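You operate a simulated robot arm through the tools that you are given. There is no shell and no other tool. Be economical: measure what you need, move in short steps, check, and stop when the job is done.

Carry out the task below with a simulated two-armed robot. There is one attempt and no reset: what you move stays moved.

## Task
Start the fan, pulse the filters into the green, then trim the card's gate till the suction is green.
Fine: both pointers end in the green; loosen the gate's screw, slide it, tighten it again; leave the fan dial.

It is judged by the outcome, as a careful person would: the job done as asked, and still so three seconds after it is handed in. It fails if anything else is knocked over, pushed out of place, dropped, spilled or broken.

## Robot
Two 7-joint arms with fingered hands on one trunk that stands fixed in place. Base frame: the origin is at the foot of the trunk, x ahead of it, y to its left, z up. Readings come in mm, rad, newtons and seconds.
The left shoulder is at [50, 170, 1314], the right one opposite. With the tool pointing down near the work surface each hand reaches from about 260 to 740 mm from the base axis, measured 20 degrees to its own side. Payload 4 kg a hand.
The tool frame of a hand sits at the grasp point between the pads (the TCP): z along the fingers, y along the line on which they close. The tips reach 26 mm beyond it. Largest opening 132 mm; the body of the gripper starts 73 mm behind the TCP. The gripper is a hand of 4 fingers: y runs from the thumb to the fingers, the wrist lies at [0, 0, -224] in the tool frame, and closing takes about 1.5 s.
Orientation is told as [roll, pitch, yaw] about the base's x, y, z axes, in that order, counted from this pose: with the fingers straight down and closing along the base's y, the tool's x points along the base's -x, its y along +y and its z along -z.

## Interface
- The arms move only by the tool step_arm. It takes "left_rows", "right_rows" or both (then of equal length, played together; a hand with none holds still); each is a list of rows, each a list of 7 numbers: the turn, a rotation vector about the tool's x, y, z in rad, then the shift along the tool's x, y, z in mm, then the finger opening in mm, from 0 to 132. In form: [[ax, ay, az, tx, ty, tz, fingers], ...]. A call has 1 to 10 rows; each row is the pose to reach, as a shift and turn from the pose commanded when the call began, along the tool's axes at that moment. Rows are played at 5 a second. More than 50 mm and 0.15 rad between two rows, or a gripper value outside its range, and nothing of the call is played. Where a pose cannot be reached the arm comes as near as it can. A force on the tool above 40 N (or 10 N above the force at the start of the call, whichever is more), or a blocked arm, ends the call early, and 0.2 s more pass. Each finger travels about 108 mm/s and halts on what it meets, pressing with about 22 N; the grip force reading is that of the motor and also rises with nothing between the fingers. The clock runs only during rows and for 0.2 s after the last one: add rows that repeat a pose to give the fingers time. It gives the time, the measured TCP pose, the force on the tool (base axes), the opening and the grip force at its end, in the units of the frame above (readings bear some noise), with the torque about the TCP (base axes, N m) and any sound that the robot's microphone picked up.
- Cameras (640 x 400 px; columns grow to the right, rows downward): "scene" is now at [128.2, 26.6, 1529]; the picture's right is [0.29, -0.96, 0.00], its down [-0.19, -0.06, -0.98] and it looks along [0.94, 0.28, -0.20] (base axes); focal length 310 px, centre (320, 200). "left" rides on the left gripper at [-73, 6, -94] in its tool frame; the picture's right is [-0.08, -1.00, 0.00], its down [0.79, -0.06, -0.62] and it looks along [0.61, -0.05, 0.79] (tool axes); focal length 230 px, centre (320, 200). "right" rides on the right gripper at [73, 6, -94] in its tool frame; the picture's right is [-0.08, 1.00, 0.00], its down [-0.78, -0.06, -0.62] and it looks along [-0.61, -0.05, 0.79] (tool axes); focal length 230 px, centre (320, 200). There is no depth. A picture from a camera that has moved, and an enlarged one, comes with that camera's place and axes in the base frame and with its lens.
- get_image(camera): a new picture of that camera. No time passes.
- raise_lower(by): slides the trunk up (or, below 0, down) by that many mm; the arms and the scene camera ride with it, the base frame stays. It gives what a move gives, with no picture.
- hand_shape(shape, hand): the hand has 4 fingers and takes this shape, open, in about a second: jaw (thumb against the fingers, like two jaws); tri (thumb and two fingers); tip (a fingertip pinch); poke (one finger out to press); point (the index stretched); flat (the hand flat); cup (the hand cupped); fist (a fist). The gripper value then closes the fingers along that shape, each until it touches; the sizes above hold for jaw. It gives what a move gives, with no picture.
- turn_head(pan, tilt): turns the head with the scene camera to pan (to the left, within 1.396 rad either way) and tilt (down, from -0.506 to 1.204), counted from straight ahead of the robot. It gives what a move gives.
- enlarge(camera, box): a new picture of the part [left, top, right, bottom] of that camera's present view, enlarged. No time passes.
- finish_job(): hands the job in; it is judged then, once.

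Go step by step. Nothing tells you positions but the pictures and the camera data: compare them with the known pose of the tool, close in by small moves and look again before you grip or let go. The budget is 120 turns and 86 pictures, counting those below and the enlarged ones. Unless the task says otherwise, let go and move clear before handing in, and close with one line.

The tools are called after "Call:" by a JSON object that holds its "op" and its "data". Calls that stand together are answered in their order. step_arm: Moves the arms, as the interface text tells. Its arguments: {"type":"object","properties":{"left_rows":{"type":"array"},"right_rows":{"type":"array"}},"required":[]} The other tools are called the same way: raise_lower (by) slides the trunk up or down; hand_shape (shape, hand) gives the hand a shape; turn_head (pan, tilt) turns the head that bears the scene camera; get_image (camera) takes a picture; enlarge (camera, box) takes an enlarged picture of a part of a camera's view; finish_job () hands the job in.

At the start:

```text
clock: 0.0
left_ee_pos: [446.1, 454.5, 1394.8]
left_tcp_rot: [0.0, -0.001, 0.0]
left_contact_force: [0.2, 0.4, -0.2]
left_torque: [-0.02, -0.02, 0.01]
left_grip_width: 131.8
left_grasp_force: 0.1
left_shape: jaw
right_ee_pos: [389.8, -6.9, 1456.4]
right_tcp_rot: [0.001, 0.0, 0.001]
right_contact_force: [-0.8, -0.4, -0.2]
right_torque: [-0.02, -0.01, -0.01]
right_grip_width: 131.7
right_grasp_force: 0.0
right_shape: jaw
trunk travel left (down, up): [-325.0, 26.0]
head pan, tilt: [0.29, 0.201]
```

scene: 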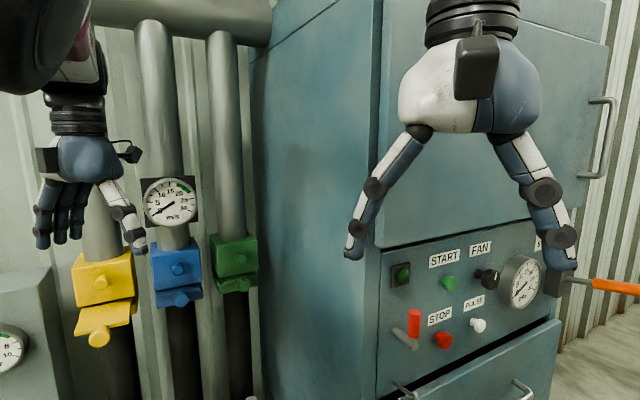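
right: 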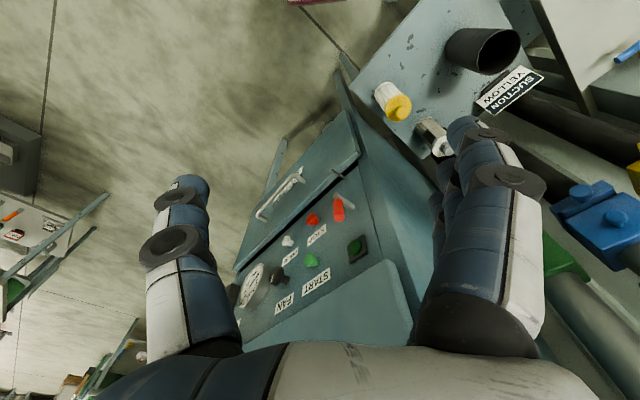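
left: 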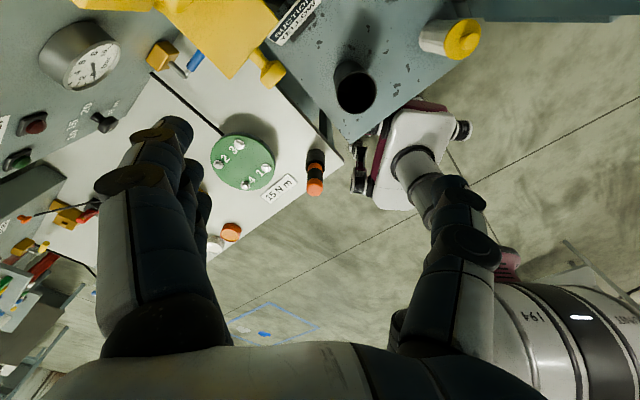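

I see a dust collector panel (START, STOP, FAN dial, PULSE, gauge) ahead and three coloured gates at the left; a card reads "SUCTION YELLOW". I'll look closer.

Call:
{"op": "enlarge", "data": {"camera": "scene", "box": [370, 220, 640, 400]}}

Call:
{"op": "enlarge", "data": {"camera": "scene", "box": [0, 160, 280, 360]}}

Call:
{"op": "turn_head", "data": {"pan": 0.5, "tilt": 0.75}}

Call:
{"op": "get_image", "data": {"camera": "scene"}}

```text
2.22 times, centred on (505, 310) of scene
camera zoom: at [128.2, 26.6, 1529.0], right [0.29, -0.96, 0.0], down [-0.19, -0.06, -0.98], along [0.94, 0.28, -0.2], focal length 689 px, centre (-91, -44)
```

zoom: 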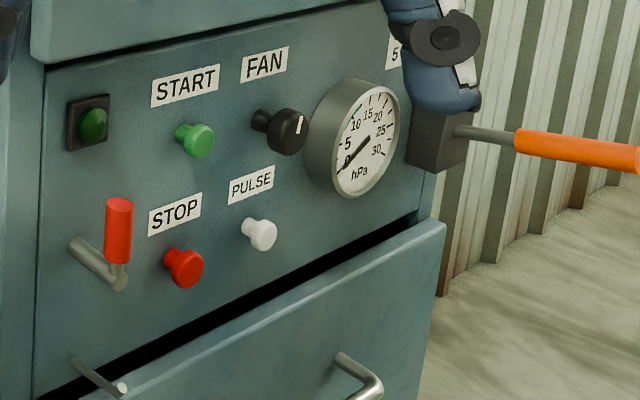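

```text
2.00 times, centred on (140, 260) of scene
camera zoom: at [128.2, 26.6, 1529.0], right [0.29, -0.96, 0.0], down [-0.19, -0.06, -0.98], along [0.94, 0.28, -0.2], focal length 620 px, centre (680, 80)
```

zoom: 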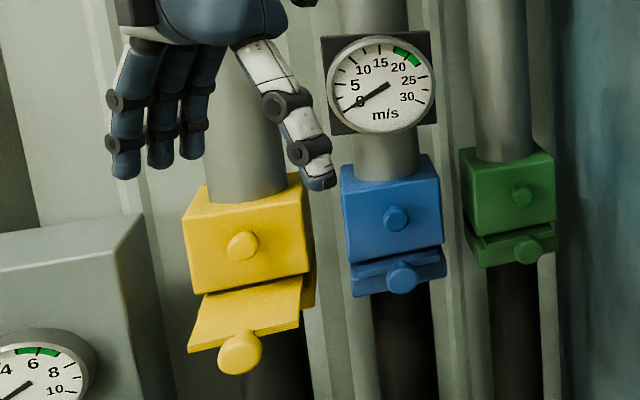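

```text
clock: 1.0
left_ee_pos: [445.1, 454.5, 1395.4]
left_tcp_rot: [0.001, -0.001, 0.0]
left_contact_force: [0.4, 0.4, 1.0]
left_torque: [0.0, -0.03, 0.0]
left_grip_width: 131.7
left_grasp_force: 0.0
left_shape: jaw
right_ee_pos: [389.4, -6.4, 1456.4]
right_tcp_rot: [0.001, 0.0, -0.001]
right_contact_force: [0.8, 0.5, -0.4]
right_torque: [0.01, -0.01, -0.03]
right_grip_width: 131.6
right_grasp_force: 0.1
right_shape: jaw
trunk travel left (down, up): [-325.0, 26.0]
head pan, tilt: [0.499, 0.75]
```

```text
80 pictures are left
camera scene: at [111.7, 39.6, 1479.4], right [0.48, -0.88, 0.0], down [-0.6, -0.33, -0.73], along [0.64, 0.35, -0.68], focal length 310 px, centre (320, 200)
```

scene: 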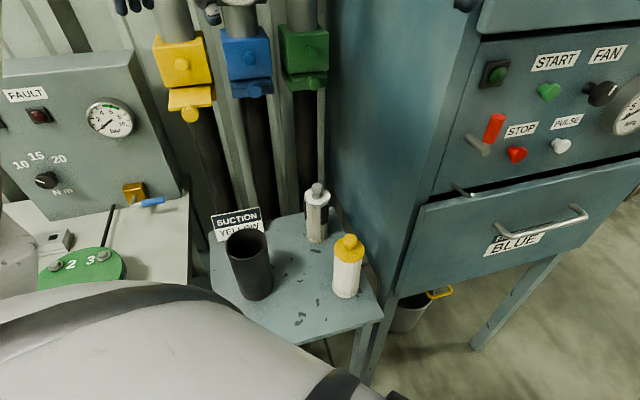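

The card on the little table reads SUCTION YELLOW; the drawer has another card reading BLUE. I'll read those closely.

Call:
{"op": "enlarge", "data": {"camera": "scene", "box": [470, 190, 630, 290]}}

Call:
{"op": "enlarge", "data": {"camera": "scene", "box": [130, 160, 410, 335]}}

Call:
{"op": "turn_head", "data": {"pan": 0.0, "tilt": 0.4}}

Call:
{"op": "get_image", "data": {"camera": "scene"}}

```text
4.00 times, centred on (550, 240) of scene
camera zoom: at [111.7, 39.6, 1479.4], right [0.48, -0.88, 0.0], down [-0.6, -0.33, -0.73], along [0.64, 0.35, -0.68], focal length 1240 px, centre (-600, 40)
```

zoom: 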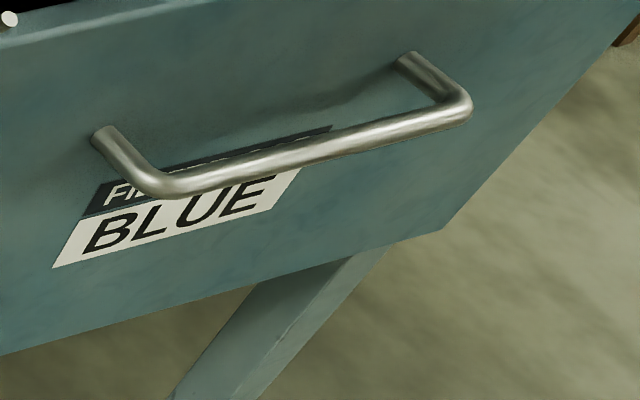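

```text
2.29 times, centred on (270, 248) of scene
camera zoom: at [111.7, 39.6, 1479.4], right [0.48, -0.88, 0.0], down [-0.6, -0.33, -0.73], along [0.64, 0.35, -0.68], focal length 709 px, centre (434, 91)
```

zoom: 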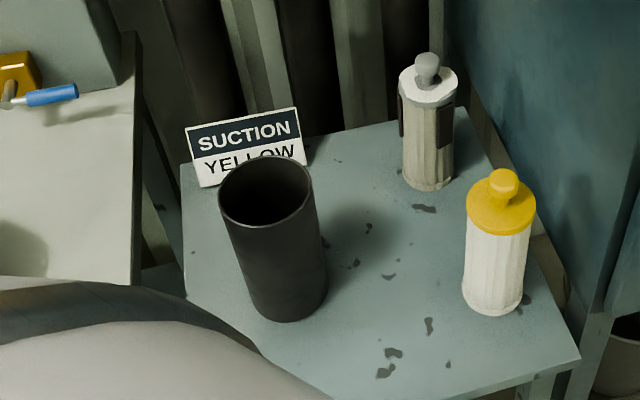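

```text
clock: 1.9
left_ee_pos: [446.4, 455.3, 1395.4]
left_tcp_rot: [-0.003, -0.001, -0.001]
left_contact_force: [-0.2, -0.2, -0.3]
left_torque: [0.0, -0.01, 0.03]
left_grip_width: 131.8
left_grasp_force: 0.0
left_shape: jaw
right_ee_pos: [389.8, -6.2, 1454.9]
right_tcp_rot: [-0.001, 0.0, 0.001]
right_contact_force: [-0.6, 0.1, -0.5]
right_torque: [-0.01, -0.01, 0.01]
right_grip_width: 132.0
right_grasp_force: 0.1
right_shape: jaw
trunk travel left (down, up): [-325.0, 26.0]
head pan, tilt: [0.0, 0.4]
```

```text
77 pictures are left
camera scene: at [131.6, 0.1, 1510.4], right [0.0, -1.0, 0.0], down [-0.39, 0.0, -0.92], along [0.92, 0.0, -0.39], focal length 310 px, centre (320, 200)
```

scene: 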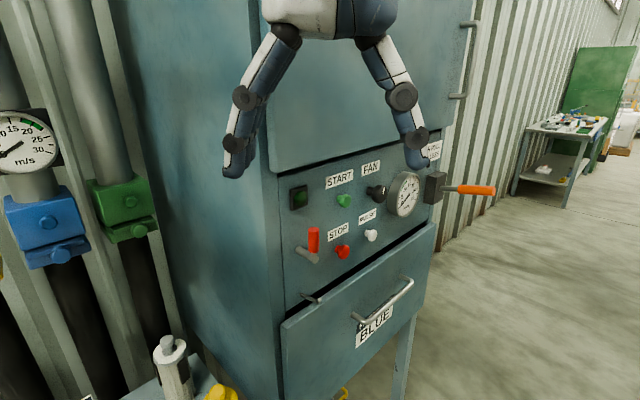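

The cards: SUCTION = YELLOW gate (the FILTER card is another matter). START is at about (654,-44,1289), PULSE about (719,-111,1180), panel facing (-0.72,-0.69). I'll shape the right hand for poking and yaw/shift it out of the line of sight.

Call:
{"op": "hand_shape", "data": {"hand": "right", "shape": "poke"}}

Call:
{"op": "step_arm", "data": {"right_rows": [[0, 0, -0.13, -5, -24, 0, 0], [0, 0, -0.26, -10, -48, 0, 0], [0, 0, -0.39, -15, -72, 0, 0], [0, 0, -0.52, -20, -96, 0, 0], [0, 0, -0.65, -25, -120, 0, 0], [0, 0, -0.765, -30, -144, 0, 0]]}}

Call:
{"op": "get_image", "data": {"camera": "scene"}}

Call:
{"op": "enlarge", "data": {"camera": "scene", "box": [270, 130, 510, 280]}}

```text
clock: 2.8
left_ee_pos: [445.6, 454.6, 1395.7]
left_tcp_rot: [-0.001, -0.001, 0.001]
left_contact_force: [0.7, -0.5, 1.0]
left_torque: [0.0, -0.03, 0.01]
left_grip_width: 131.7
left_grasp_force: 0.0
left_shape: jaw
right_ee_pos: [390.6, -7.1, 1456.5]
right_tcp_rot: [0.001, -0.001, 0.001]
right_contact_force: [-0.4, -0.3, -0.2]
right_torque: [0.01, 0.01, 0.02]
right_grip_width: 0.0
right_grasp_force: 0.1
right_shape: poke
trunk travel left (down, up): [-325.0, 26.0]
head pan, tilt: [0.0, 0.4]
```

```text
clock: 4.2
left_ee_pos: [445.9, 454.3, 1395.9]
left_tcp_rot: [0.001, -0.001, 0.0]
left_contact_force: [0.4, -0.7, 0.1]
left_torque: [0.03, 0.01, 0.02]
left_grip_width: 131.8
left_grasp_force: 0.1
left_shape: jaw
right_ee_pos: [420.0, -151.1, 1457.7]
right_tcp_rot: [-0.001, -0.001, 0.766]
right_contact_force: [-0.4, -0.2, 0.5]
right_torque: [0.02, 0.0, -0.03]
right_grip_width: 0.2
right_grasp_force: 0.0
right_shape: poke
trunk travel left (down, up): [-325.0, 26.0]
head pan, tilt: [0.0, 0.4]
```

```text
76 pictures are left
camera scene: at [131.7, -1.0, 1510.5], right [0.0, -1.0, 0.0], down [-0.39, 0.0, -0.92], along [0.92, 0.0, -0.39], focal length 310 px, centre (320, 200)
```

scene: 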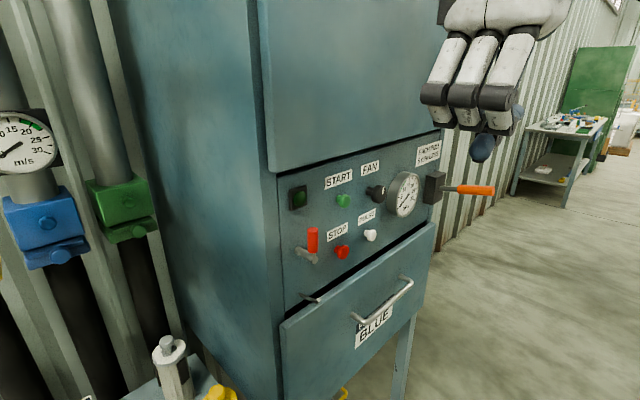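

```text
2.67 times, centred on (390, 205) of scene
camera zoom: at [131.7, -1.0, 1510.5], right [0.0, -1.0, 0.0], down [-0.39, 0.0, -0.92], along [0.92, 0.0, -0.39], focal length 827 px, centre (133, 187)
```

zoom: 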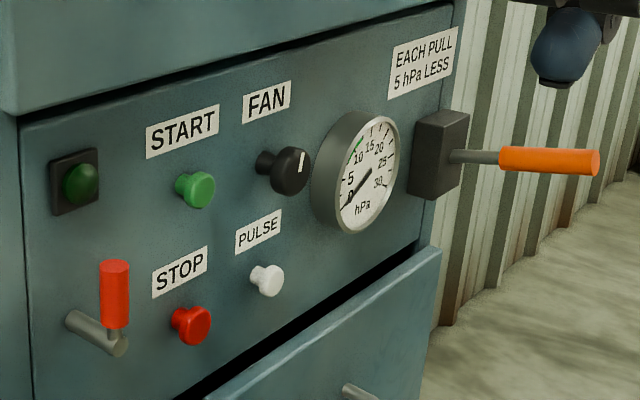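

The lever with orange handle sits under "EACH PULL 5 hPa LESS"; green on the hPa gauge is about 10. Now I pitch the right hand to point at the panel.

Call:
{"op": "step_arm", "data": {"right_rows": [[0, -0.15, 0, -5, -9, 15, 0], [0, -0.3, 0, -10, -18, 31, 0], [0, -0.45, 0, -15, -27, 46, 0], [0, -0.6, 0, -20, -36, 62, 0], [0, -0.75, 0, -25, -45, 78, 0], [0, -0.9, 0, -30, -54, 94, 0], [0, -1.05, 0, -35, -63, 110, 0], [0, -1.2, 0, -40, -72, 125, 0], [0, -1.35, 0, -45, -81, 140, 0], [0, -1.49, 0, -50, -90, 155, 0]]}}

Call:
{"op": "get_image", "data": {"camera": "scene"}}

Call:
{"op": "get_image", "data": {"camera": "right"}}

```text
clock: 6.4
left_ee_pos: [444.6, 458.0, 1394.3]
left_tcp_rot: [-0.001, -0.003, 0.001]
left_contact_force: [-1.3, 2.0, 0.2]
left_torque: [-0.1, -0.06, -0.03]
left_grip_width: 131.6
left_grasp_force: 0.1
left_shape: jaw
right_ee_pos: [516.6, -177.9, 1314.7]
right_tcp_rot: [-0.288, -1.505, 1.049]
right_contact_force: [0.1, 0.3, -9.8]
right_torque: [0.66, -0.72, -0.07]
right_grip_width: 0.3
right_grasp_force: 0.0
right_shape: poke
trunk travel left (down, up): [-325.0, 26.0]
head pan, tilt: [0.0, 0.4]
```

```text
74 pictures are left
camera scene: at [129.7, 3.2, 1510.6], right [0.0, -1.0, 0.0], down [-0.39, 0.0, -0.92], along [0.92, 0.0, -0.39], focal length 310 px, centre (320, 200)
```

scene: 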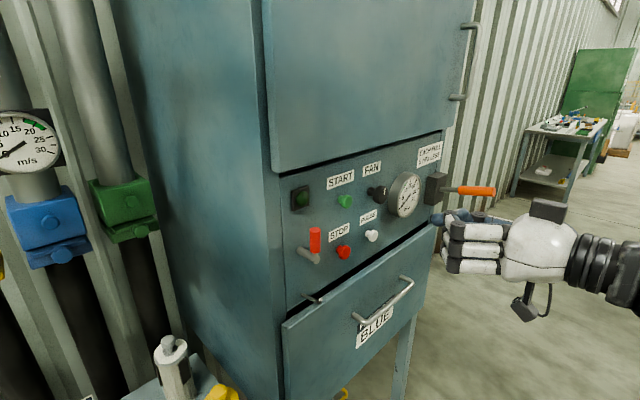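

```text
73 pictures are left
camera right: at [441.7, -241.3, 1247.6], right [-0.69, 0.72, 0.06], down [-0.38, -0.42, 0.82], along [0.62, 0.54, 0.57], focal length 230 px, centre (320, 200)
```

right: 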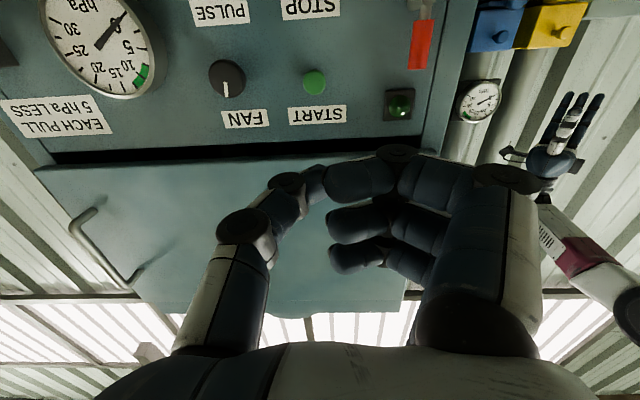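

A downward force reads on the right hand; I'll hold still to see whether it was only motion lag.

Call:
{"op": "step_arm", "data": {"right_rows": [[0, 0, 0, 0, 0, 0, 0], [0, 0, 0, 0, 0, 0, 0]]}}

Call:
{"op": "enlarge", "data": {"camera": "scene", "box": [400, 140, 640, 290]}}

```text
clock: 7.0
left_ee_pos: [446.7, 455.2, 1395.4]
left_tcp_rot: [0.0, 0.0, -0.001]
left_contact_force: [0.2, 0.1, -1.0]
left_torque: [0.04, -0.01, 0.03]
left_grip_width: 132.0
left_grasp_force: 0.1
left_shape: jaw
right_ee_pos: [518.4, -181.3, 1301.7]
right_tcp_rot: [0.025, -1.49, 0.738]
right_contact_force: [0.6, 0.3, -0.3]
right_torque: [-0.01, -0.03, 0.07]
right_grip_width: 0.2
right_grasp_force: 0.1
right_shape: poke
trunk travel left (down, up): [-325.0, 26.0]
head pan, tilt: [0.0, 0.4]
```

```text
2.67 times, centred on (520, 215) of scene
camera zoom: at [132.8, -0.9, 1510.3], right [0.0, -1.0, 0.0], down [-0.39, 0.0, -0.92], along [0.92, 0.0, -0.39], focal length 827 px, centre (-213, 160)
```

zoom: 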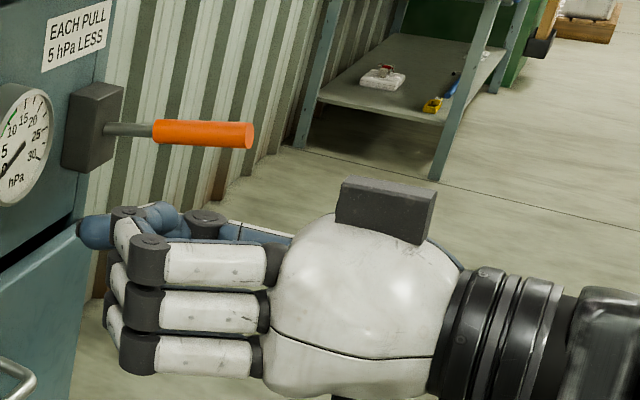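

It was lag; the hand is now steady and undisturbed. One more right-camera view to refine START.

Call:
{"op": "step_arm", "data": {"right_rows": [[0, -0.08, 0, 0, 0, 0, 0], [0, -0.08, 0, 0, 0, 0, 0], [0, -0.08, 0, 0, 0, 0, 0]]}}

Call:
{"op": "get_image", "data": {"camera": "right"}}

```text
clock: 7.8
left_ee_pos: [446.8, 455.9, 1395.5]
left_tcp_rot: [0.0, 0.001, 0.0]
left_contact_force: [0.3, 0.2, -0.1]
left_torque: [-0.03, -0.02, -0.01]
left_grip_width: 131.7
left_grasp_force: 0.0
left_shape: jaw
right_ee_pos: [517.5, -179.1, 1301.0]
right_tcp_rot: [-1.025, -1.571, 1.791]
right_contact_force: [0.1, 0.5, -0.4]
right_torque: [0.0, -0.01, 0.01]
right_grip_width: 0.1
right_grasp_force: 0.0
right_shape: poke
trunk travel left (down, up): [-325.0, 26.0]
head pan, tilt: [0.0, 0.4]
```

```text
71 pictures are left
camera right: at [446.0, -239.5, 1229.0], right [-0.69, 0.72, 0.08], down [-0.4, -0.47, 0.79], along [0.6, 0.51, 0.61], focal length 230 px, centre (320, 200)
```

right: 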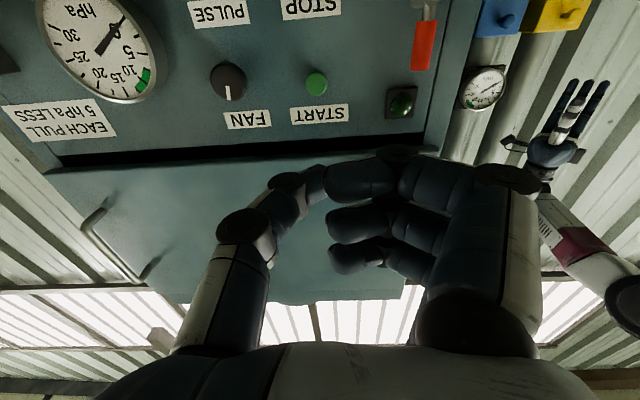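

START refined to about (659,-45,1285). I move to ~20 mm short of it.

Call:
{"op": "step_arm", "data": {"right_rows": [[0, 0, 0, 5, 0, 40, 0], [0, 0, 0, 10, -1, 80, 0], [0, 0, 0, 16, -1.5, 120, 0], [0, 0, 0, 16, -1.5, 145, 0], [0, 0, 0, 16, -1.5, 145, 0], [0, 0, 0, 16, -1.5, 145, 0]]}}

Call:
{"op": "enlarge", "data": {"camera": "scene", "box": [270, 130, 510, 280]}}

Call:
{"op": "get_image", "data": {"camera": "right"}}

```text
clock: 9.2
left_ee_pos: [446.0, 454.7, 1396.1]
left_tcp_rot: [0.0, -0.001, -0.001]
left_contact_force: [0.8, 0.2, 0.1]
left_torque: [0.03, -0.03, 0.0]
left_grip_width: 131.9
left_grasp_force: 0.2
left_shape: jaw
right_ee_pos: [624.7, -80.2, 1286.6]
right_tcp_rot: [-0.263, -1.57, 1.026]
right_contact_force: [-0.8, -0.4, -0.4]
right_torque: [-0.02, 0.0, -0.01]
right_grip_width: 0.0
right_grasp_force: 0.1
right_shape: poke
trunk travel left (down, up): [-325.0, 26.0]
head pan, tilt: [0.0, 0.4]
```

```text
2.67 times, centred on (390, 205) of scene
camera zoom: at [131.7, 0.2, 1510.5], right [0.0, -1.0, 0.0], down [-0.39, 0.0, -0.92], along [0.92, 0.0, -0.39], focal length 827 px, centre (133, 187)
```

zoom: 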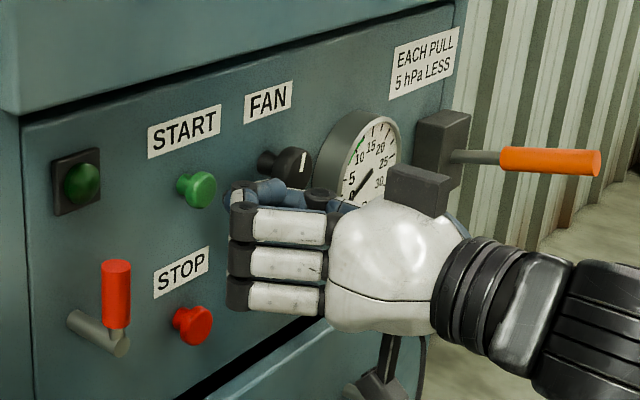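

```text
69 pictures are left
camera right: at [552.6, -140.9, 1213.7], right [-0.69, 0.72, 0.08], down [-0.4, -0.47, 0.79], along [0.6, 0.51, 0.61], focal length 230 px, centre (320, 200)
```

right: 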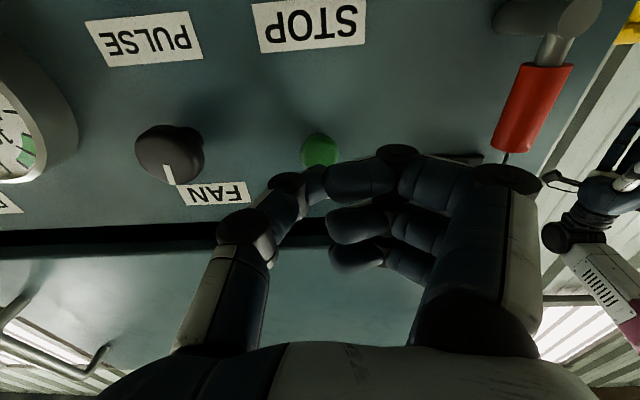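

The finger is lined up with START. I press forward gently, stopping on force.

Call:
{"op": "step_arm", "data": {"right_rows": [[0, 0, 0, 0, 0.5, 10, 0], [0, 0, 0, 0, 0.5, 18, 0], [0, 0, 0, 0, 0.5, 22, 0], [0, 0, 0, 0, 0.5, 26, 0], [0, 0, 0, 0, 0.5, 30, 0], [0, 0, 0, 0, 0.5, 30, 0]]}}

Call:
{"op": "enlarge", "data": {"camera": "scene", "box": [270, 130, 510, 280]}}

```text
clock: 10.6
left_ee_pos: [444.7, 454.1, 1396.4]
left_tcp_rot: [0.002, 0.0, 0.0]
left_contact_force: [-0.7, 0.2, -0.4]
left_torque: [-0.01, -0.02, 0.03]
left_grip_width: 131.6
left_grasp_force: 0.0
left_shape: jaw
right_ee_pos: [643.5, -62.3, 1284.6]
right_tcp_rot: [2.052, -1.571, -1.289]
right_contact_force: [-8.4, -10.6, -4.4]
right_torque: [-0.06, 0.1, -0.02]
right_grip_width: 0.0
right_grasp_force: 0.0
right_shape: poke
trunk travel left (down, up): [-325.0, 26.0]
head pan, tilt: [0.0, 0.4]
heard: click
```

```text
2.67 times, centred on (390, 205) of scene
camera zoom: at [130.2, -2.0, 1510.6], right [0.0, -1.0, 0.0], down [-0.39, 0.0, -0.92], along [0.92, 0.0, -0.39], focal length 827 px, centre (133, 187)
```

zoom: 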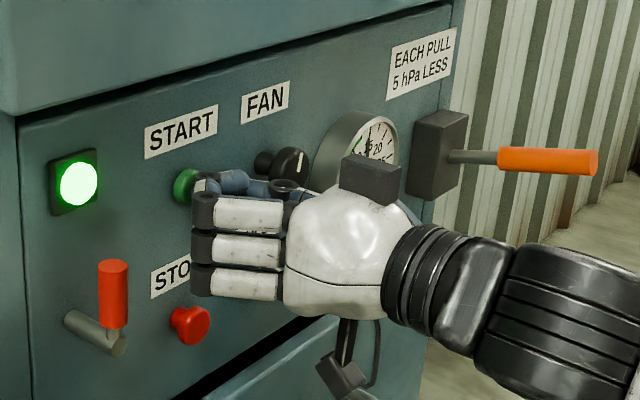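

Click heard and the lamp lit: the fan runs. I back off and read both gauges.

Call:
{"op": "step_arm", "data": {"right_rows": [[0, 0, 0, 0, 0, -30, 0], [0, 0, 0, 0, 0, -70, 0], [0, 0, 0, 0, 0, -110, 0], [0, 0, 0, 0, -40, -140, 0], [0, 0, 0, 0, -60, -140, 0], [0, 0, 0, 0, -60, -140, 0]]}}

Call:
{"op": "enlarge", "data": {"camera": "scene", "box": [340, 120, 500, 220]}}

Call:
{"op": "enlarge", "data": {"camera": "scene", "box": [0, 80, 160, 180]}}

```text
clock: 12.0
left_ee_pos: [445.3, 454.6, 1394.3]
left_tcp_rot: [0.0, 0.001, 0.0]
left_contact_force: [-0.2, 0.7, 0.0]
left_torque: [0.0, 0.0, 0.03]
left_grip_width: 131.8
left_grasp_force: 0.1
left_shape: jaw
right_ee_pos: [584.3, -199.4, 1284.9]
right_tcp_rot: [1.973, -1.571, -1.21]
right_contact_force: [-0.9, 0.8, 0.9]
right_torque: [-0.02, 0.0, -0.01]
right_grip_width: 0.0
right_grasp_force: 0.0
right_shape: poke
trunk travel left (down, up): [-325.0, 26.0]
head pan, tilt: [0.0, 0.4]
```

```text
4.00 times, centred on (420, 170) of scene
camera zoom: at [131.1, -0.5, 1510.5], right [0.0, -1.0, 0.0], down [-0.39, 0.0, -0.92], along [0.92, 0.0, -0.39], focal length 1240 px, centre (-80, 320)
```

zoom: 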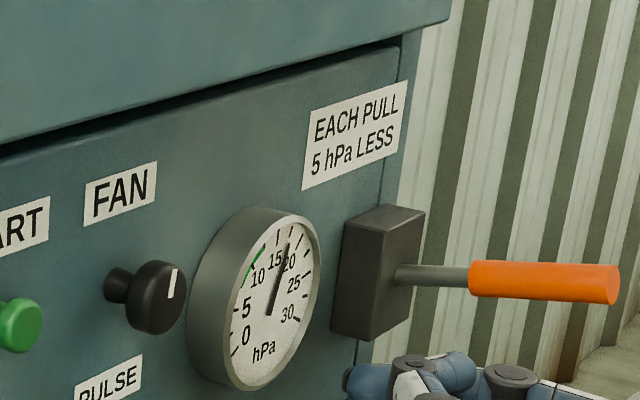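

```text
4.00 times, centred on (80, 130) of scene
camera zoom: at [131.1, -0.5, 1510.5], right [0.0, -1.0, 0.0], down [-0.39, 0.0, -0.92], along [0.92, 0.0, -0.39], focal length 1240 px, centre (1280, 480)
```

zoom: 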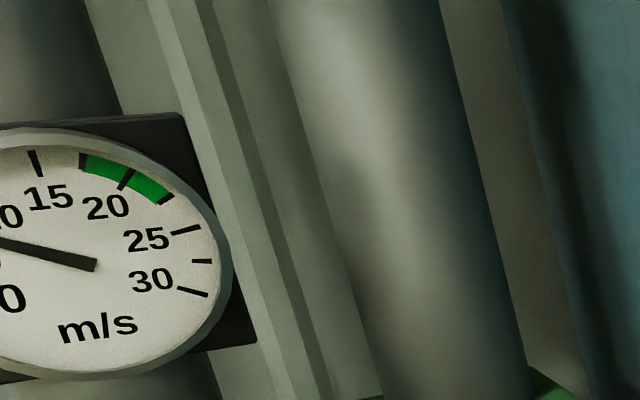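

Fan on: filter pointer ~17–18 hPa (green ≈ 8–12), suction ~8 m/s (green ≈ 18–23). I'll line up in front of PULSE and stretch the index for clearance from the drawer.

Call:
{"op": "step_arm", "data": {"right_rows": [[0, 0, 0, 35, -10, 0, 0], [0, 0, 0, 70, -20, 0, 0], [0, 0, 0, 100, -30, 0, 0], [0, 0, 0, 100, -30, 0, 0], [0, 0, 0, 100, -30, 0, 0]]}}

Call:
{"op": "hand_shape", "data": {"hand": "right", "shape": "point"}}

Call:
{"op": "get_image", "data": {"camera": "scene"}}

Call:
{"op": "get_image", "data": {"camera": "right"}}

```text
clock: 13.2
left_ee_pos: [446.4, 456.0, 1395.9]
left_tcp_rot: [0.001, 0.001, -0.002]
left_contact_force: [-0.3, -0.6, -0.6]
left_torque: [0.03, -0.01, -0.01]
left_grip_width: 131.6
left_grasp_force: 0.0
left_shape: jaw
right_ee_pos: [605.1, -221.7, 1184.0]
right_tcp_rot: [0.373, -1.571, 0.392]
right_contact_force: [-0.2, 0.0, 0.1]
right_torque: [0.03, 0.0, 0.03]
right_grip_width: 0.0
right_grasp_force: 0.1
right_shape: poke
trunk travel left (down, up): [-325.0, 26.0]
head pan, tilt: [0.0, 0.4]
```

```text
clock: 14.1
left_ee_pos: [445.6, 454.3, 1394.8]
left_tcp_rot: [0.002, 0.0, -0.001]
left_contact_force: [-0.7, -0.4, 0.0]
left_torque: [0.0, -0.04, 0.01]
left_grip_width: 131.7
left_grasp_force: 0.1
left_shape: jaw
right_ee_pos: [605.1, -222.6, 1183.0]
right_tcp_rot: [0.098, -1.57, 0.665]
right_contact_force: [0.0, 0.7, 0.2]
right_torque: [-0.01, 0.01, 0.02]
right_grip_width: 126.1
right_grasp_force: 0.1
right_shape: point
trunk travel left (down, up): [-325.0, 26.0]
head pan, tilt: [0.0, 0.4]
```

```text
65 pictures are left
camera scene: at [131.6, 0.0, 1510.5], right [0.0, -1.0, 0.0], down [-0.39, 0.0, -0.92], along [0.92, 0.0, -0.39], focal length 310 px, centre (320, 200)
```

scene: 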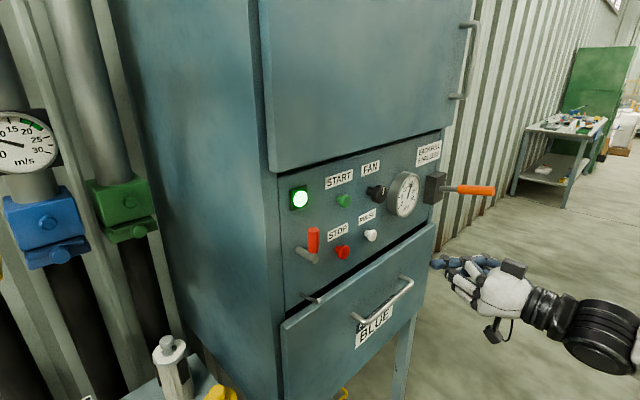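

```text
64 pictures are left
camera right: at [533.1, -281.9, 1110.6], right [-0.69, 0.72, 0.08], down [-0.4, -0.47, 0.79], along [0.6, 0.51, 0.61], focal length 230 px, centre (320, 200)
```

right: 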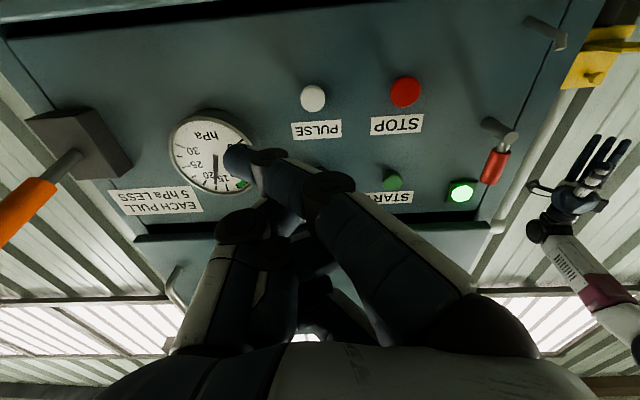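

The "point" finger slants off-axis; I go back to "poke" and press PULSE at about (729,-112,1173).

Call:
{"op": "hand_shape", "data": {"hand": "right", "shape": "poke"}}

Call:
{"op": "step_arm", "data": {"right_rows": [[0, 0, 0, 9, -6, 40, 0], [0, 0, 0, 9, -6, 80, 0], [0, 0, 0, 9, -6, 110, 0], [0, 0, 0, 9, -6, 120, 0], [0, 0, 0, 9, -6, 120, 0]]}}

Call:
{"op": "enlarge", "data": {"camera": "scene", "box": [270, 150, 510, 300]}}

Call:
{"op": "get_image", "data": {"camera": "right"}}

```text
clock: 15.0
left_ee_pos: [445.4, 457.0, 1395.5]
left_tcp_rot: [0.001, 0.0, 0.001]
left_contact_force: [0.1, -0.2, 0.9]
left_torque: [0.01, 0.02, 0.03]
left_grip_width: 132.1
left_grasp_force: 0.0
left_shape: jaw
right_ee_pos: [604.8, -221.9, 1182.6]
right_tcp_rot: [0.07, -1.572, 0.696]
right_contact_force: [0.1, 0.3, 0.1]
right_torque: [-0.02, 0.0, -0.01]
right_grip_width: 0.1
right_grasp_force: 0.1
right_shape: poke
trunk travel left (down, up): [-325.0, 26.0]
head pan, tilt: [0.0, 0.4]
```

```text
clock: 16.2
left_ee_pos: [444.7, 455.9, 1394.9]
left_tcp_rot: [0.001, -0.001, 0.001]
left_contact_force: [0.5, -0.4, -0.5]
left_torque: [-0.03, -0.04, -0.02]
left_grip_width: 131.7
left_grasp_force: 0.0
left_shape: jaw
right_ee_pos: [697.0, -142.3, 1175.0]
right_tcp_rot: [-0.592, -1.571, 1.358]
right_contact_force: [0.7, 1.0, -0.1]
right_torque: [0.0, 0.02, 0.03]
right_grip_width: 0.0
right_grasp_force: 0.1
right_shape: poke
trunk travel left (down, up): [-325.0, 26.0]
head pan, tilt: [0.0, 0.4]
```

```text
2.67 times, centred on (390, 225) of scene
camera zoom: at [131.7, 0.1, 1510.5], right [0.0, -1.0, 0.0], down [-0.39, 0.0, -0.92], along [0.92, 0.0, -0.39], focal length 827 px, centre (133, 133)
```

zoom: 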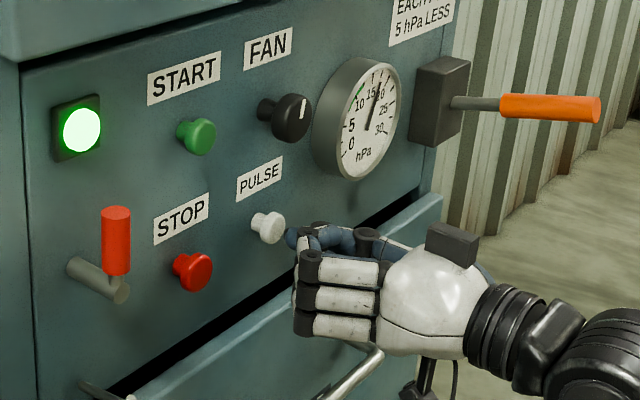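

```text
62 pictures are left
camera right: at [626.0, -202.6, 1102.7], right [-0.69, 0.72, 0.08], down [-0.4, -0.47, 0.79], along [0.6, 0.51, 0.61], focal length 230 px, centre (320, 200)
```

right: 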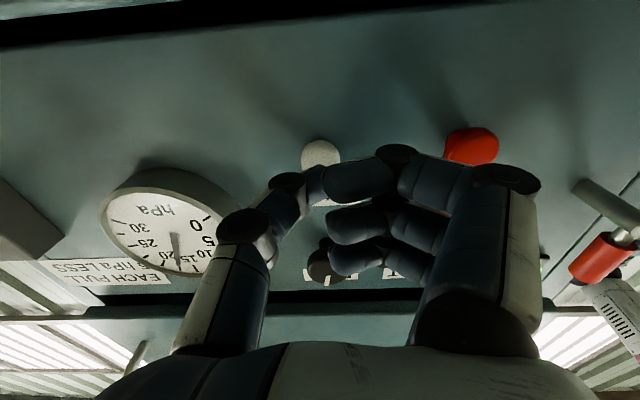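

Aligned with PULSE; pressing gently once.

Call:
{"op": "step_arm", "data": {"right_rows": [[0, 0, 0, 0, 0, 8, 0], [0, 0, 0, 0, 0, 15, 0], [0, 0, 0, 0, 0, 20, 0], [0, 0, 0, 0, 0, 25, 0], [0, 0, 0, 0, 0, 28, 0], [0, 0, 0, 0, 0, 28, 0]]}}

Call:
{"op": "enlarge", "data": {"camera": "scene", "box": [270, 150, 510, 300]}}

```text
clock: 17.6
left_ee_pos: [444.0, 450.2, 1396.6]
left_tcp_rot: [0.003, -0.003, 0.002]
left_contact_force: [-0.3, 0.2, -0.4]
left_torque: [-0.02, -0.01, 0.0]
left_grip_width: 131.9
left_grasp_force: 0.1
left_shape: jaw
right_ee_pos: [714.4, -130.3, 1176.6]
right_tcp_rot: [2.129, -1.568, -1.368]
right_contact_force: [-18.0, -29.9, -3.3]
right_torque: [-0.12, 0.1, 0.02]
right_grip_width: 0.0
right_grasp_force: 0.1
right_shape: poke
trunk travel left (down, up): [-325.0, 26.0]
head pan, tilt: [0.0, 0.4]
heard: click
```

```text
2.67 times, centred on (390, 225) of scene
camera zoom: at [128.7, -5.2, 1510.7], right [0.0, -1.0, 0.0], down [-0.39, 0.0, -0.92], along [0.92, 0.0, -0.39], focal length 827 px, centre (133, 133)
```

zoom: 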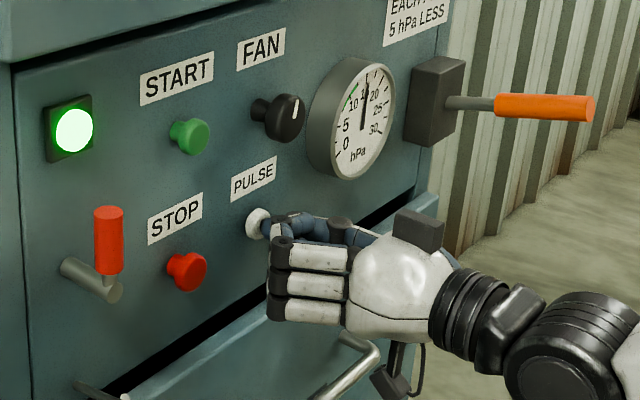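

Click again, and the pointer seems to move. I back off and read the gauge.

Call:
{"op": "step_arm", "data": {"right_rows": [[0, 0, 0, 0, 0, -20, 0], [0, 0, 0, 0, 0, -40, 0], [0, 0, 0, 0, 0, -40, 0], [0, 0, 0, 0, 0, -40, 0], [0, 0, 0, 0, 0, -40, 0]]}}

Call:
{"op": "enlarge", "data": {"camera": "scene", "box": [360, 150, 440, 230]}}

```text
clock: 18.8
left_ee_pos: [445.1, 455.2, 1394.5]
left_tcp_rot: [-0.001, 0.0, 0.0]
left_contact_force: [0.1, -0.1, -0.5]
left_torque: [0.02, -0.02, 0.03]
left_grip_width: 131.4
left_grasp_force: 0.1
left_shape: jaw
right_ee_pos: [688.2, -150.6, 1177.1]
right_tcp_rot: [-0.388, -1.572, 1.152]
right_contact_force: [0.9, 0.6, 0.0]
right_torque: [0.01, 0.0, 0.0]
right_grip_width: 0.0
right_grasp_force: 0.1
right_shape: poke
trunk travel left (down, up): [-325.0, 26.0]
head pan, tilt: [0.0, 0.4]
```

```text
5.00 times, centred on (400, 190) of scene
camera zoom: at [131.9, 0.6, 1510.4], right [0.0, -1.0, 0.0], down [-0.39, 0.0, -0.92], along [0.92, 0.0, -0.39], focal length 1551 px, centre (-80, 250)
```

zoom: 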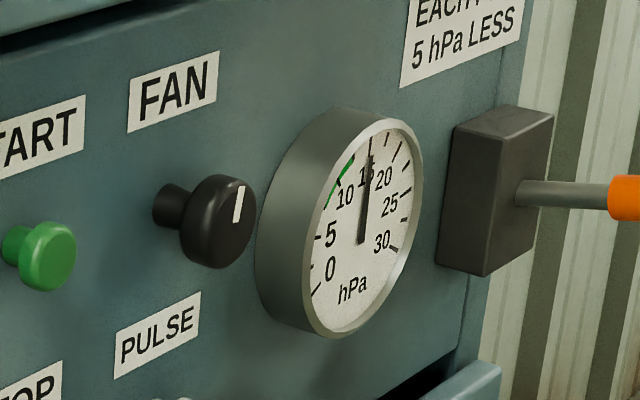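

The PULSE button lowered the pointer (now ~15). I pulse again the same way and read after backing off.

Call:
{"op": "step_arm", "data": {"right_rows": [[0, 0, 0, 0, 0, 15, 0], [0, 0, 0, 0, 0, 27, 0], [0, 0, 0, 0, 0, 33, 0], [0, 0, 0, 0, 0, 38, 0], [0, 0, 0, 0, 0, 38, 0], [0, 0, 0, 0, 0, 15, 0], [0, 0, 0, 0, 0, 0, 0], [0, 0, 0, 0, 0, 0, 0], [0, 0, 0, 0, 0, 0, 0], [0, 0, 0, 0, 0, 0, 0]]}}

Call:
{"op": "enlarge", "data": {"camera": "scene", "box": [360, 150, 440, 230]}}

```text
clock: 21.0
left_ee_pos: [446.2, 456.7, 1396.1]
left_tcp_rot: [0.0, -0.001, 0.001]
left_contact_force: [0.4, 0.3, -0.2]
left_torque: [-0.02, 0.03, -0.01]
left_grip_width: 132.0
left_grasp_force: 0.0
left_shape: jaw
right_ee_pos: [688.2, -151.5, 1175.2]
right_tcp_rot: [-0.302, -1.569, 1.067]
right_contact_force: [-0.7, -0.5, 0.0]
right_torque: [0.01, 0.02, 0.02]
right_grip_width: 0.0
right_grasp_force: 0.0
right_shape: poke
trunk travel left (down, up): [-325.0, 26.0]
head pan, tilt: [0.0, 0.4]
heard: click
```

```text
5.00 times, centred on (400, 190) of scene
camera zoom: at [131.8, 0.4, 1510.4], right [0.0, -1.0, 0.0], down [-0.39, 0.0, -0.92], along [0.92, 0.0, -0.39], focal length 1551 px, centre (-80, 250)
```

zoom: 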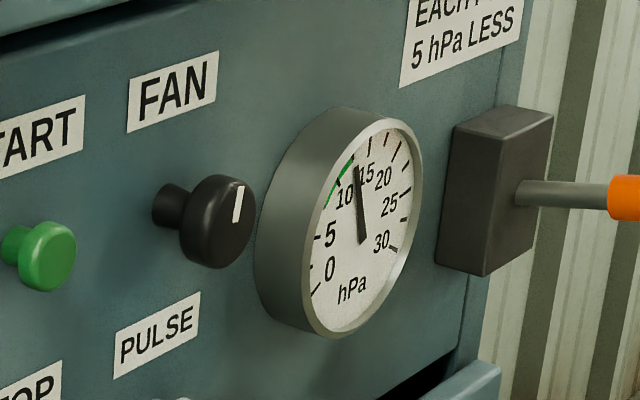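

Pointer now ~13, at the edge of green. One more pulse.

Call:
{"op": "step_arm", "data": {"right_rows": [[0, 0, 0, 0, 0, 15, 0], [0, 0, 0, 0, 0, 27, 0], [0, 0, 0, 0, 0, 33, 0], [0, 0, 0, 0, 0, 38, 0], [0, 0, 0, 0, 0, 38, 0], [0, 0, 0, 0, 0, 15, 0], [0, 0, 0, 0, 0, 0, 0], [0, 0, 0, 0, 0, 0, 0], [0, 0, 0, 0, 0, 0, 0], [0, 0, 0, 0, 0, 0, 0]]}}

Call:
{"op": "enlarge", "data": {"camera": "scene", "box": [360, 150, 440, 230]}}

Call:
{"op": "enlarge", "data": {"camera": "scene", "box": [0, 90, 80, 190]}}

```text
clock: 23.2
left_ee_pos: [445.3, 454.9, 1394.9]
left_tcp_rot: [0.0, 0.0, 0.001]
left_contact_force: [0.4, 0.3, -0.1]
left_torque: [-0.01, -0.01, 0.02]
left_grip_width: 131.5
left_grasp_force: 0.1
left_shape: jaw
right_ee_pos: [687.4, -151.9, 1175.6]
right_tcp_rot: [-0.353, -1.57, 1.114]
right_contact_force: [0.6, 0.7, 0.3]
right_torque: [0.04, 0.02, -0.01]
right_grip_width: 0.0
right_grasp_force: 0.1
right_shape: poke
trunk travel left (down, up): [-325.0, 26.0]
head pan, tilt: [0.0, 0.4]
heard: click
```

```text
5.00 times, centred on (400, 190) of scene
camera zoom: at [131.8, 0.4, 1510.4], right [0.0, -1.0, 0.0], down [-0.39, 0.0, -0.92], along [0.92, 0.0, -0.39], focal length 1551 px, centre (-80, 250)
```

zoom: 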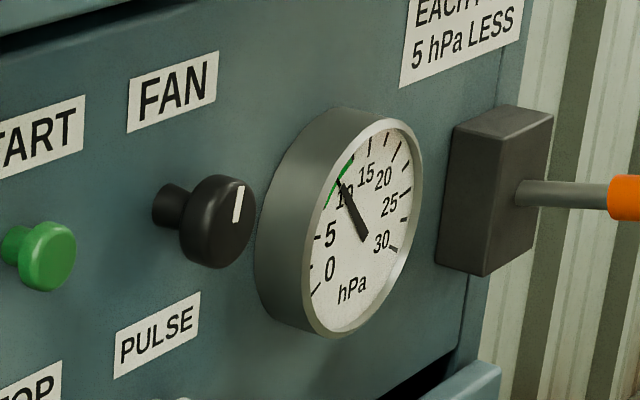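

```text
4.00 times, centred on (40, 140) of scene
camera zoom: at [131.8, 0.4, 1510.4], right [0.0, -1.0, 0.0], down [-0.39, 0.0, -0.92], along [0.92, 0.0, -0.39], focal length 1240 px, centre (1440, 440)
```

zoom: 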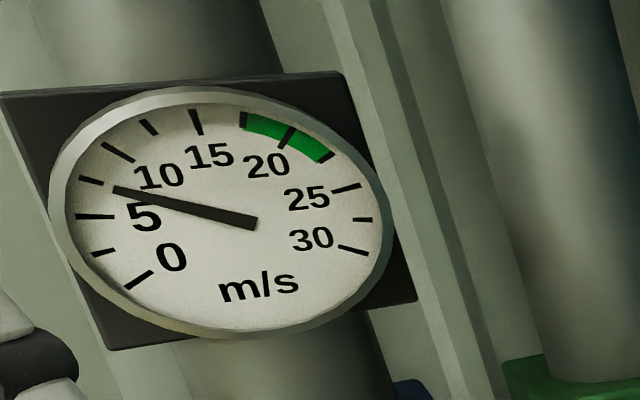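

Filters are mid-green (~10). Right hand retracts; now look at the yellow gate.

Call:
{"op": "step_arm", "data": {"right_rows": [[0, 0, 0, 0, 0, -40, 0], [0, 0, 0, 0, 0, -80, 0], [0, 0, 0, 0, 0, -120, 0], [0, 0, 0, 0, 0, -150, 0], [0, 0, 0, 0, 0, -150, 0]]}}

Call:
{"op": "turn_head", "data": {"pan": 0.85, "tilt": 0.4}}

Call:
{"op": "get_image", "data": {"camera": "scene"}}

Call:
{"op": "get_image", "data": {"camera": "left"}}

```text
clock: 24.4
left_ee_pos: [445.8, 456.0, 1394.6]
left_tcp_rot: [0.0, 0.0, -0.001]
left_contact_force: [0.0, -0.8, -0.3]
left_torque: [-0.01, -0.01, 0.05]
left_grip_width: 131.8
left_grasp_force: 0.0
left_shape: jaw
right_ee_pos: [580.5, -255.8, 1176.1]
right_tcp_rot: [0.056, -1.57, 0.709]
right_contact_force: [0.2, -0.5, -1.0]
right_torque: [0.01, 0.0, 0.02]
right_grip_width: 0.2
right_grasp_force: 0.0
right_shape: poke
trunk travel left (down, up): [-325.0, 26.0]
head pan, tilt: [0.0, 0.4]
```

```text
clock: 25.6
left_ee_pos: [444.7, 454.4, 1395.2]
left_tcp_rot: [0.001, 0.001, 0.002]
left_contact_force: [0.5, -0.9, 0.5]
left_torque: [0.02, 0.02, -0.04]
left_grip_width: 131.5
left_grasp_force: 0.0
left_shape: jaw
right_ee_pos: [580.5, -255.5, 1176.6]
right_tcp_rot: [0.017, -1.57, 0.749]
right_contact_force: [-0.4, 0.0, -0.4]
right_torque: [-0.03, -0.01, -0.03]
right_grip_width: 0.1
right_grasp_force: 0.0
right_shape: poke
trunk travel left (down, up): [-325.0, 26.0]
head pan, tilt: [0.85, 0.4]
```

```text
56 pictures are left
camera scene: at [100.1, 69.5, 1510.5], right [0.75, -0.66, 0.0], down [-0.26, -0.29, -0.92], along [0.61, 0.69, -0.39], focal length 310 px, centre (320, 200)
```

scene: 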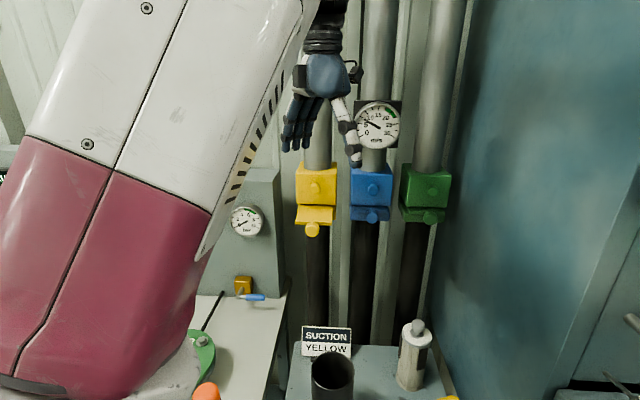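

```text
55 pictures are left
camera left: at [519.7, 461.4, 1488.3], right [0.08, -1.0, 0.0], down [-0.79, -0.06, 0.62], along [-0.61, -0.05, -0.79], focal length 230 px, centre (320, 200)
```

left: 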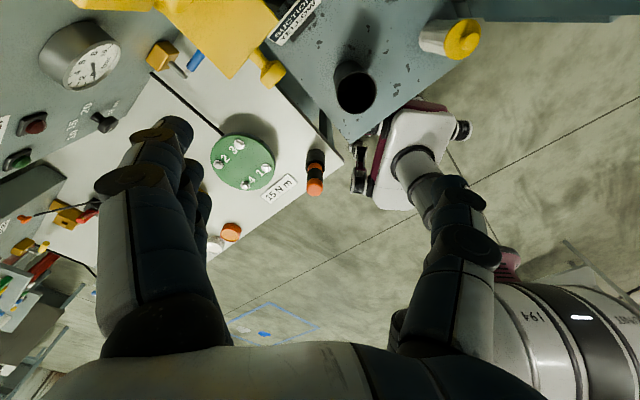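

Yellow screw knob is at about (489,522,1286) and the blade's knob at about (454,494,1212), facing roughly (-0.72,-0.69). I bring the left hand back, yaw it, then pitch it to face the gate.

Call:
{"op": "step_arm", "data": {"left_rows": [[0, 0, -0.13, 8, -3, 0, 132], [0, 0, -0.26, 16, -6, 0, 132], [0, 0, -0.39, 24, -10, 0, 132], [0, 0, -0.52, 32, -13, 0, 132], [0, 0, -0.65, 40, -16, 0, 132], [0, 0, -0.765, 46, -19, 0, 132]]}}

Call:
{"op": "step_arm", "data": {"left_rows": [[0, -0.15, 0, 0, 0, 10, 132], [0, -0.3, 0, 0, 0, 20, 132], [0, -0.45, 0, 0, 0, 30, 132], [0, -0.6, 0, 0, 0, 40, 132], [0, -0.75, 0, 0, 0, 50, 132], [0, -0.9, 0, 0, 0, 60, 132], [0, -1.05, 0, 0, 0, 70, 132], [0, -1.2, 0, 0, 0, 80, 132], [0, -1.35, 0, 0, 0, 90, 132], [0, -1.5, 0, 0, 0, 105, 132]]}}

Call:
{"op": "step_arm", "data": {"left_rows": [[0, -0.07, 0, 0, 0, 0, 132], [0, -0.07, 0, 0, 0, 0, 132], [0, -0.07, 0, 0, 0, 0, 132]]}}

Call:
{"op": "get_image", "data": {"camera": "left"}}

Call:
{"op": "get_image", "data": {"camera": "scene"}}

```text
clock: 27.0
left_ee_pos: [399.6, 435.6, 1395.1]
left_tcp_rot: [0.0, -0.003, 0.767]
left_contact_force: [-0.1, -0.7, 0.0]
left_torque: [-0.02, -0.01, 0.0]
left_grip_width: 131.8
left_grasp_force: 0.0
left_shape: jaw
right_ee_pos: [579.5, -254.8, 1175.9]
right_tcp_rot: [0.095, -1.57, 0.669]
right_contact_force: [0.9, -0.4, 0.1]
right_torque: [-0.01, -0.01, 0.02]
right_grip_width: 0.0
right_grasp_force: 0.1
right_shape: poke
trunk travel left (down, up): [-325.0, 26.0]
head pan, tilt: [0.85, 0.4]
```

```text
clock: 29.2
left_ee_pos: [399.1, 568.8, 1347.1]
left_tcp_rot: [-0.365, -1.439, 1.131]
left_contact_force: [0.4, 0.6, -0.2]
left_torque: [-0.01, 0.03, -0.01]
left_grip_width: 132.0
left_grasp_force: 0.1
left_shape: jaw
left hand out of reach, approached as far as the arm can: row 4, 5, 6, 7, 8, 9, 10
right_ee_pos: [581.5, -254.5, 1176.5]
right_tcp_rot: [-0.061, -1.57, 0.826]
right_contact_force: [-0.3, 0.2, 0.0]
right_torque: [0.0, 0.01, 0.02]
right_grip_width: 0.1
right_grasp_force: 0.0
right_shape: poke
trunk travel left (down, up): [-325.0, 26.0]
head pan, tilt: [0.85, 0.4]
```

```text
clock: 30.2
left_ee_pos: [373.7, 596.7, 1367.9]
left_tcp_rot: [-0.578, -1.528, 1.389]
left_contact_force: [0.2, -0.4, -0.3]
left_torque: [-0.03, 0.01, 0.01]
left_grip_width: 132.2
left_grasp_force: 0.0
left_shape: jaw
left hand out of reach, approached as far as the arm can: row 1, 2, 3
right_ee_pos: [580.0, -255.0, 1176.6]
right_tcp_rot: [-0.202, -1.57, 0.97]
right_contact_force: [0.2, -0.1, -1.2]
right_torque: [0.02, 0.02, 0.03]
right_grip_width: 0.0
right_grasp_force: 0.0
right_shape: poke
trunk travel left (down, up): [-325.0, 26.0]
head pan, tilt: [0.85, 0.4]
stopped in row 3 (left hand): the arm was blocked; the commanded pose is now the measured one
```

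```text
54 pictures are left
camera left: at [306.5, 536.1, 1443.6], right [0.72, -0.68, 0.1], down [-0.39, -0.52, -0.76], along [0.57, 0.51, -0.64], focal length 230 px, centre (320, 200)
```

left: 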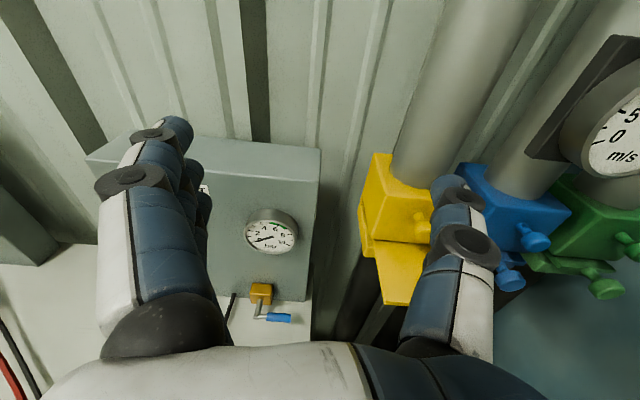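

```text
53 pictures are left
camera scene: at [100.3, 69.9, 1510.4], right [0.75, -0.66, 0.0], down [-0.26, -0.29, -0.92], along [0.61, 0.69, -0.39], focal length 310 px, centre (320, 200)
```

scene: 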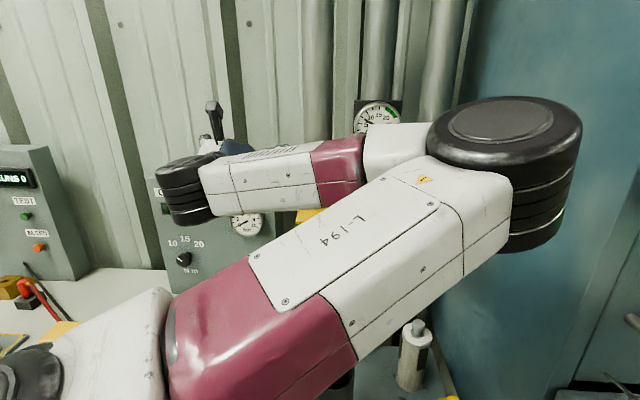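

The left arm gets too cramped here; the right arm has a more natural reach to the gate. I'll fold the left arm back upright, out of the way.

Call:
{"op": "step_arm", "data": {"left_rows": [[0, 0.15, 0, -5, 0, -6, 132], [0, 0.3, 0, -10, 0, -12, 132], [0, 0.45, 0, -15, 0, -18, 132], [0, 0.6, 0, -20, 0, -24, 132], [0, 0.75, 0, -25, 0, -30, 132], [0, 0.9, 0, -30, 0, -36, 132], [0, 1.05, 0, -35, 0, -42, 132], [0, 1.2, 0, -40, 0, -48, 132], [0, 1.35, 0, -45, 0, -54, 132], [0, 1.5, 0, -50, 0, -60, 132]]}}

Call:
{"op": "get_image", "data": {"camera": "scene"}}

```text
clock: 32.4
left_ee_pos: [333.8, 553.3, 1421.2]
left_tcp_rot: [-0.021, -0.035, 0.805]
left_contact_force: [0.6, -0.3, -0.2]
left_torque: [0.0, 0.03, 0.01]
left_grip_width: 132.1
left_grasp_force: 0.1
left_shape: jaw
right_ee_pos: [579.8, -254.3, 1175.2]
right_tcp_rot: [-0.3, -1.569, 1.062]
right_contact_force: [0.5, -0.4, 1.4]
right_torque: [0.0, 0.0, 0.0]
right_grip_width: 0.0
right_grasp_force: 0.1
right_shape: poke
trunk travel left (down, up): [-325.0, 26.0]
head pan, tilt: [0.85, 0.4]
```

```text
52 pictures are left
camera scene: at [100.2, 70.3, 1510.4], right [0.75, -0.66, 0.0], down [-0.26, -0.29, -0.92], along [0.61, 0.69, -0.39], focal length 310 px, centre (320, 200)
```

scene: 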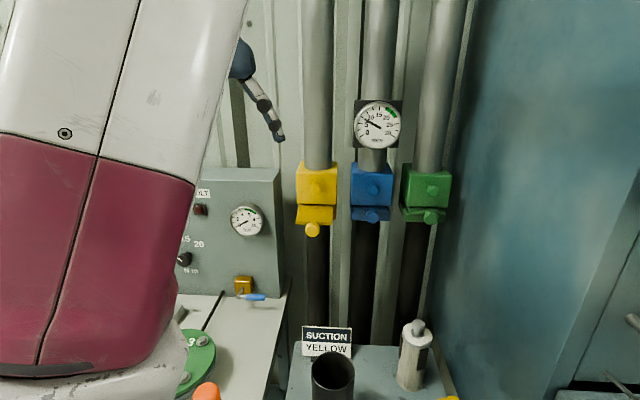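

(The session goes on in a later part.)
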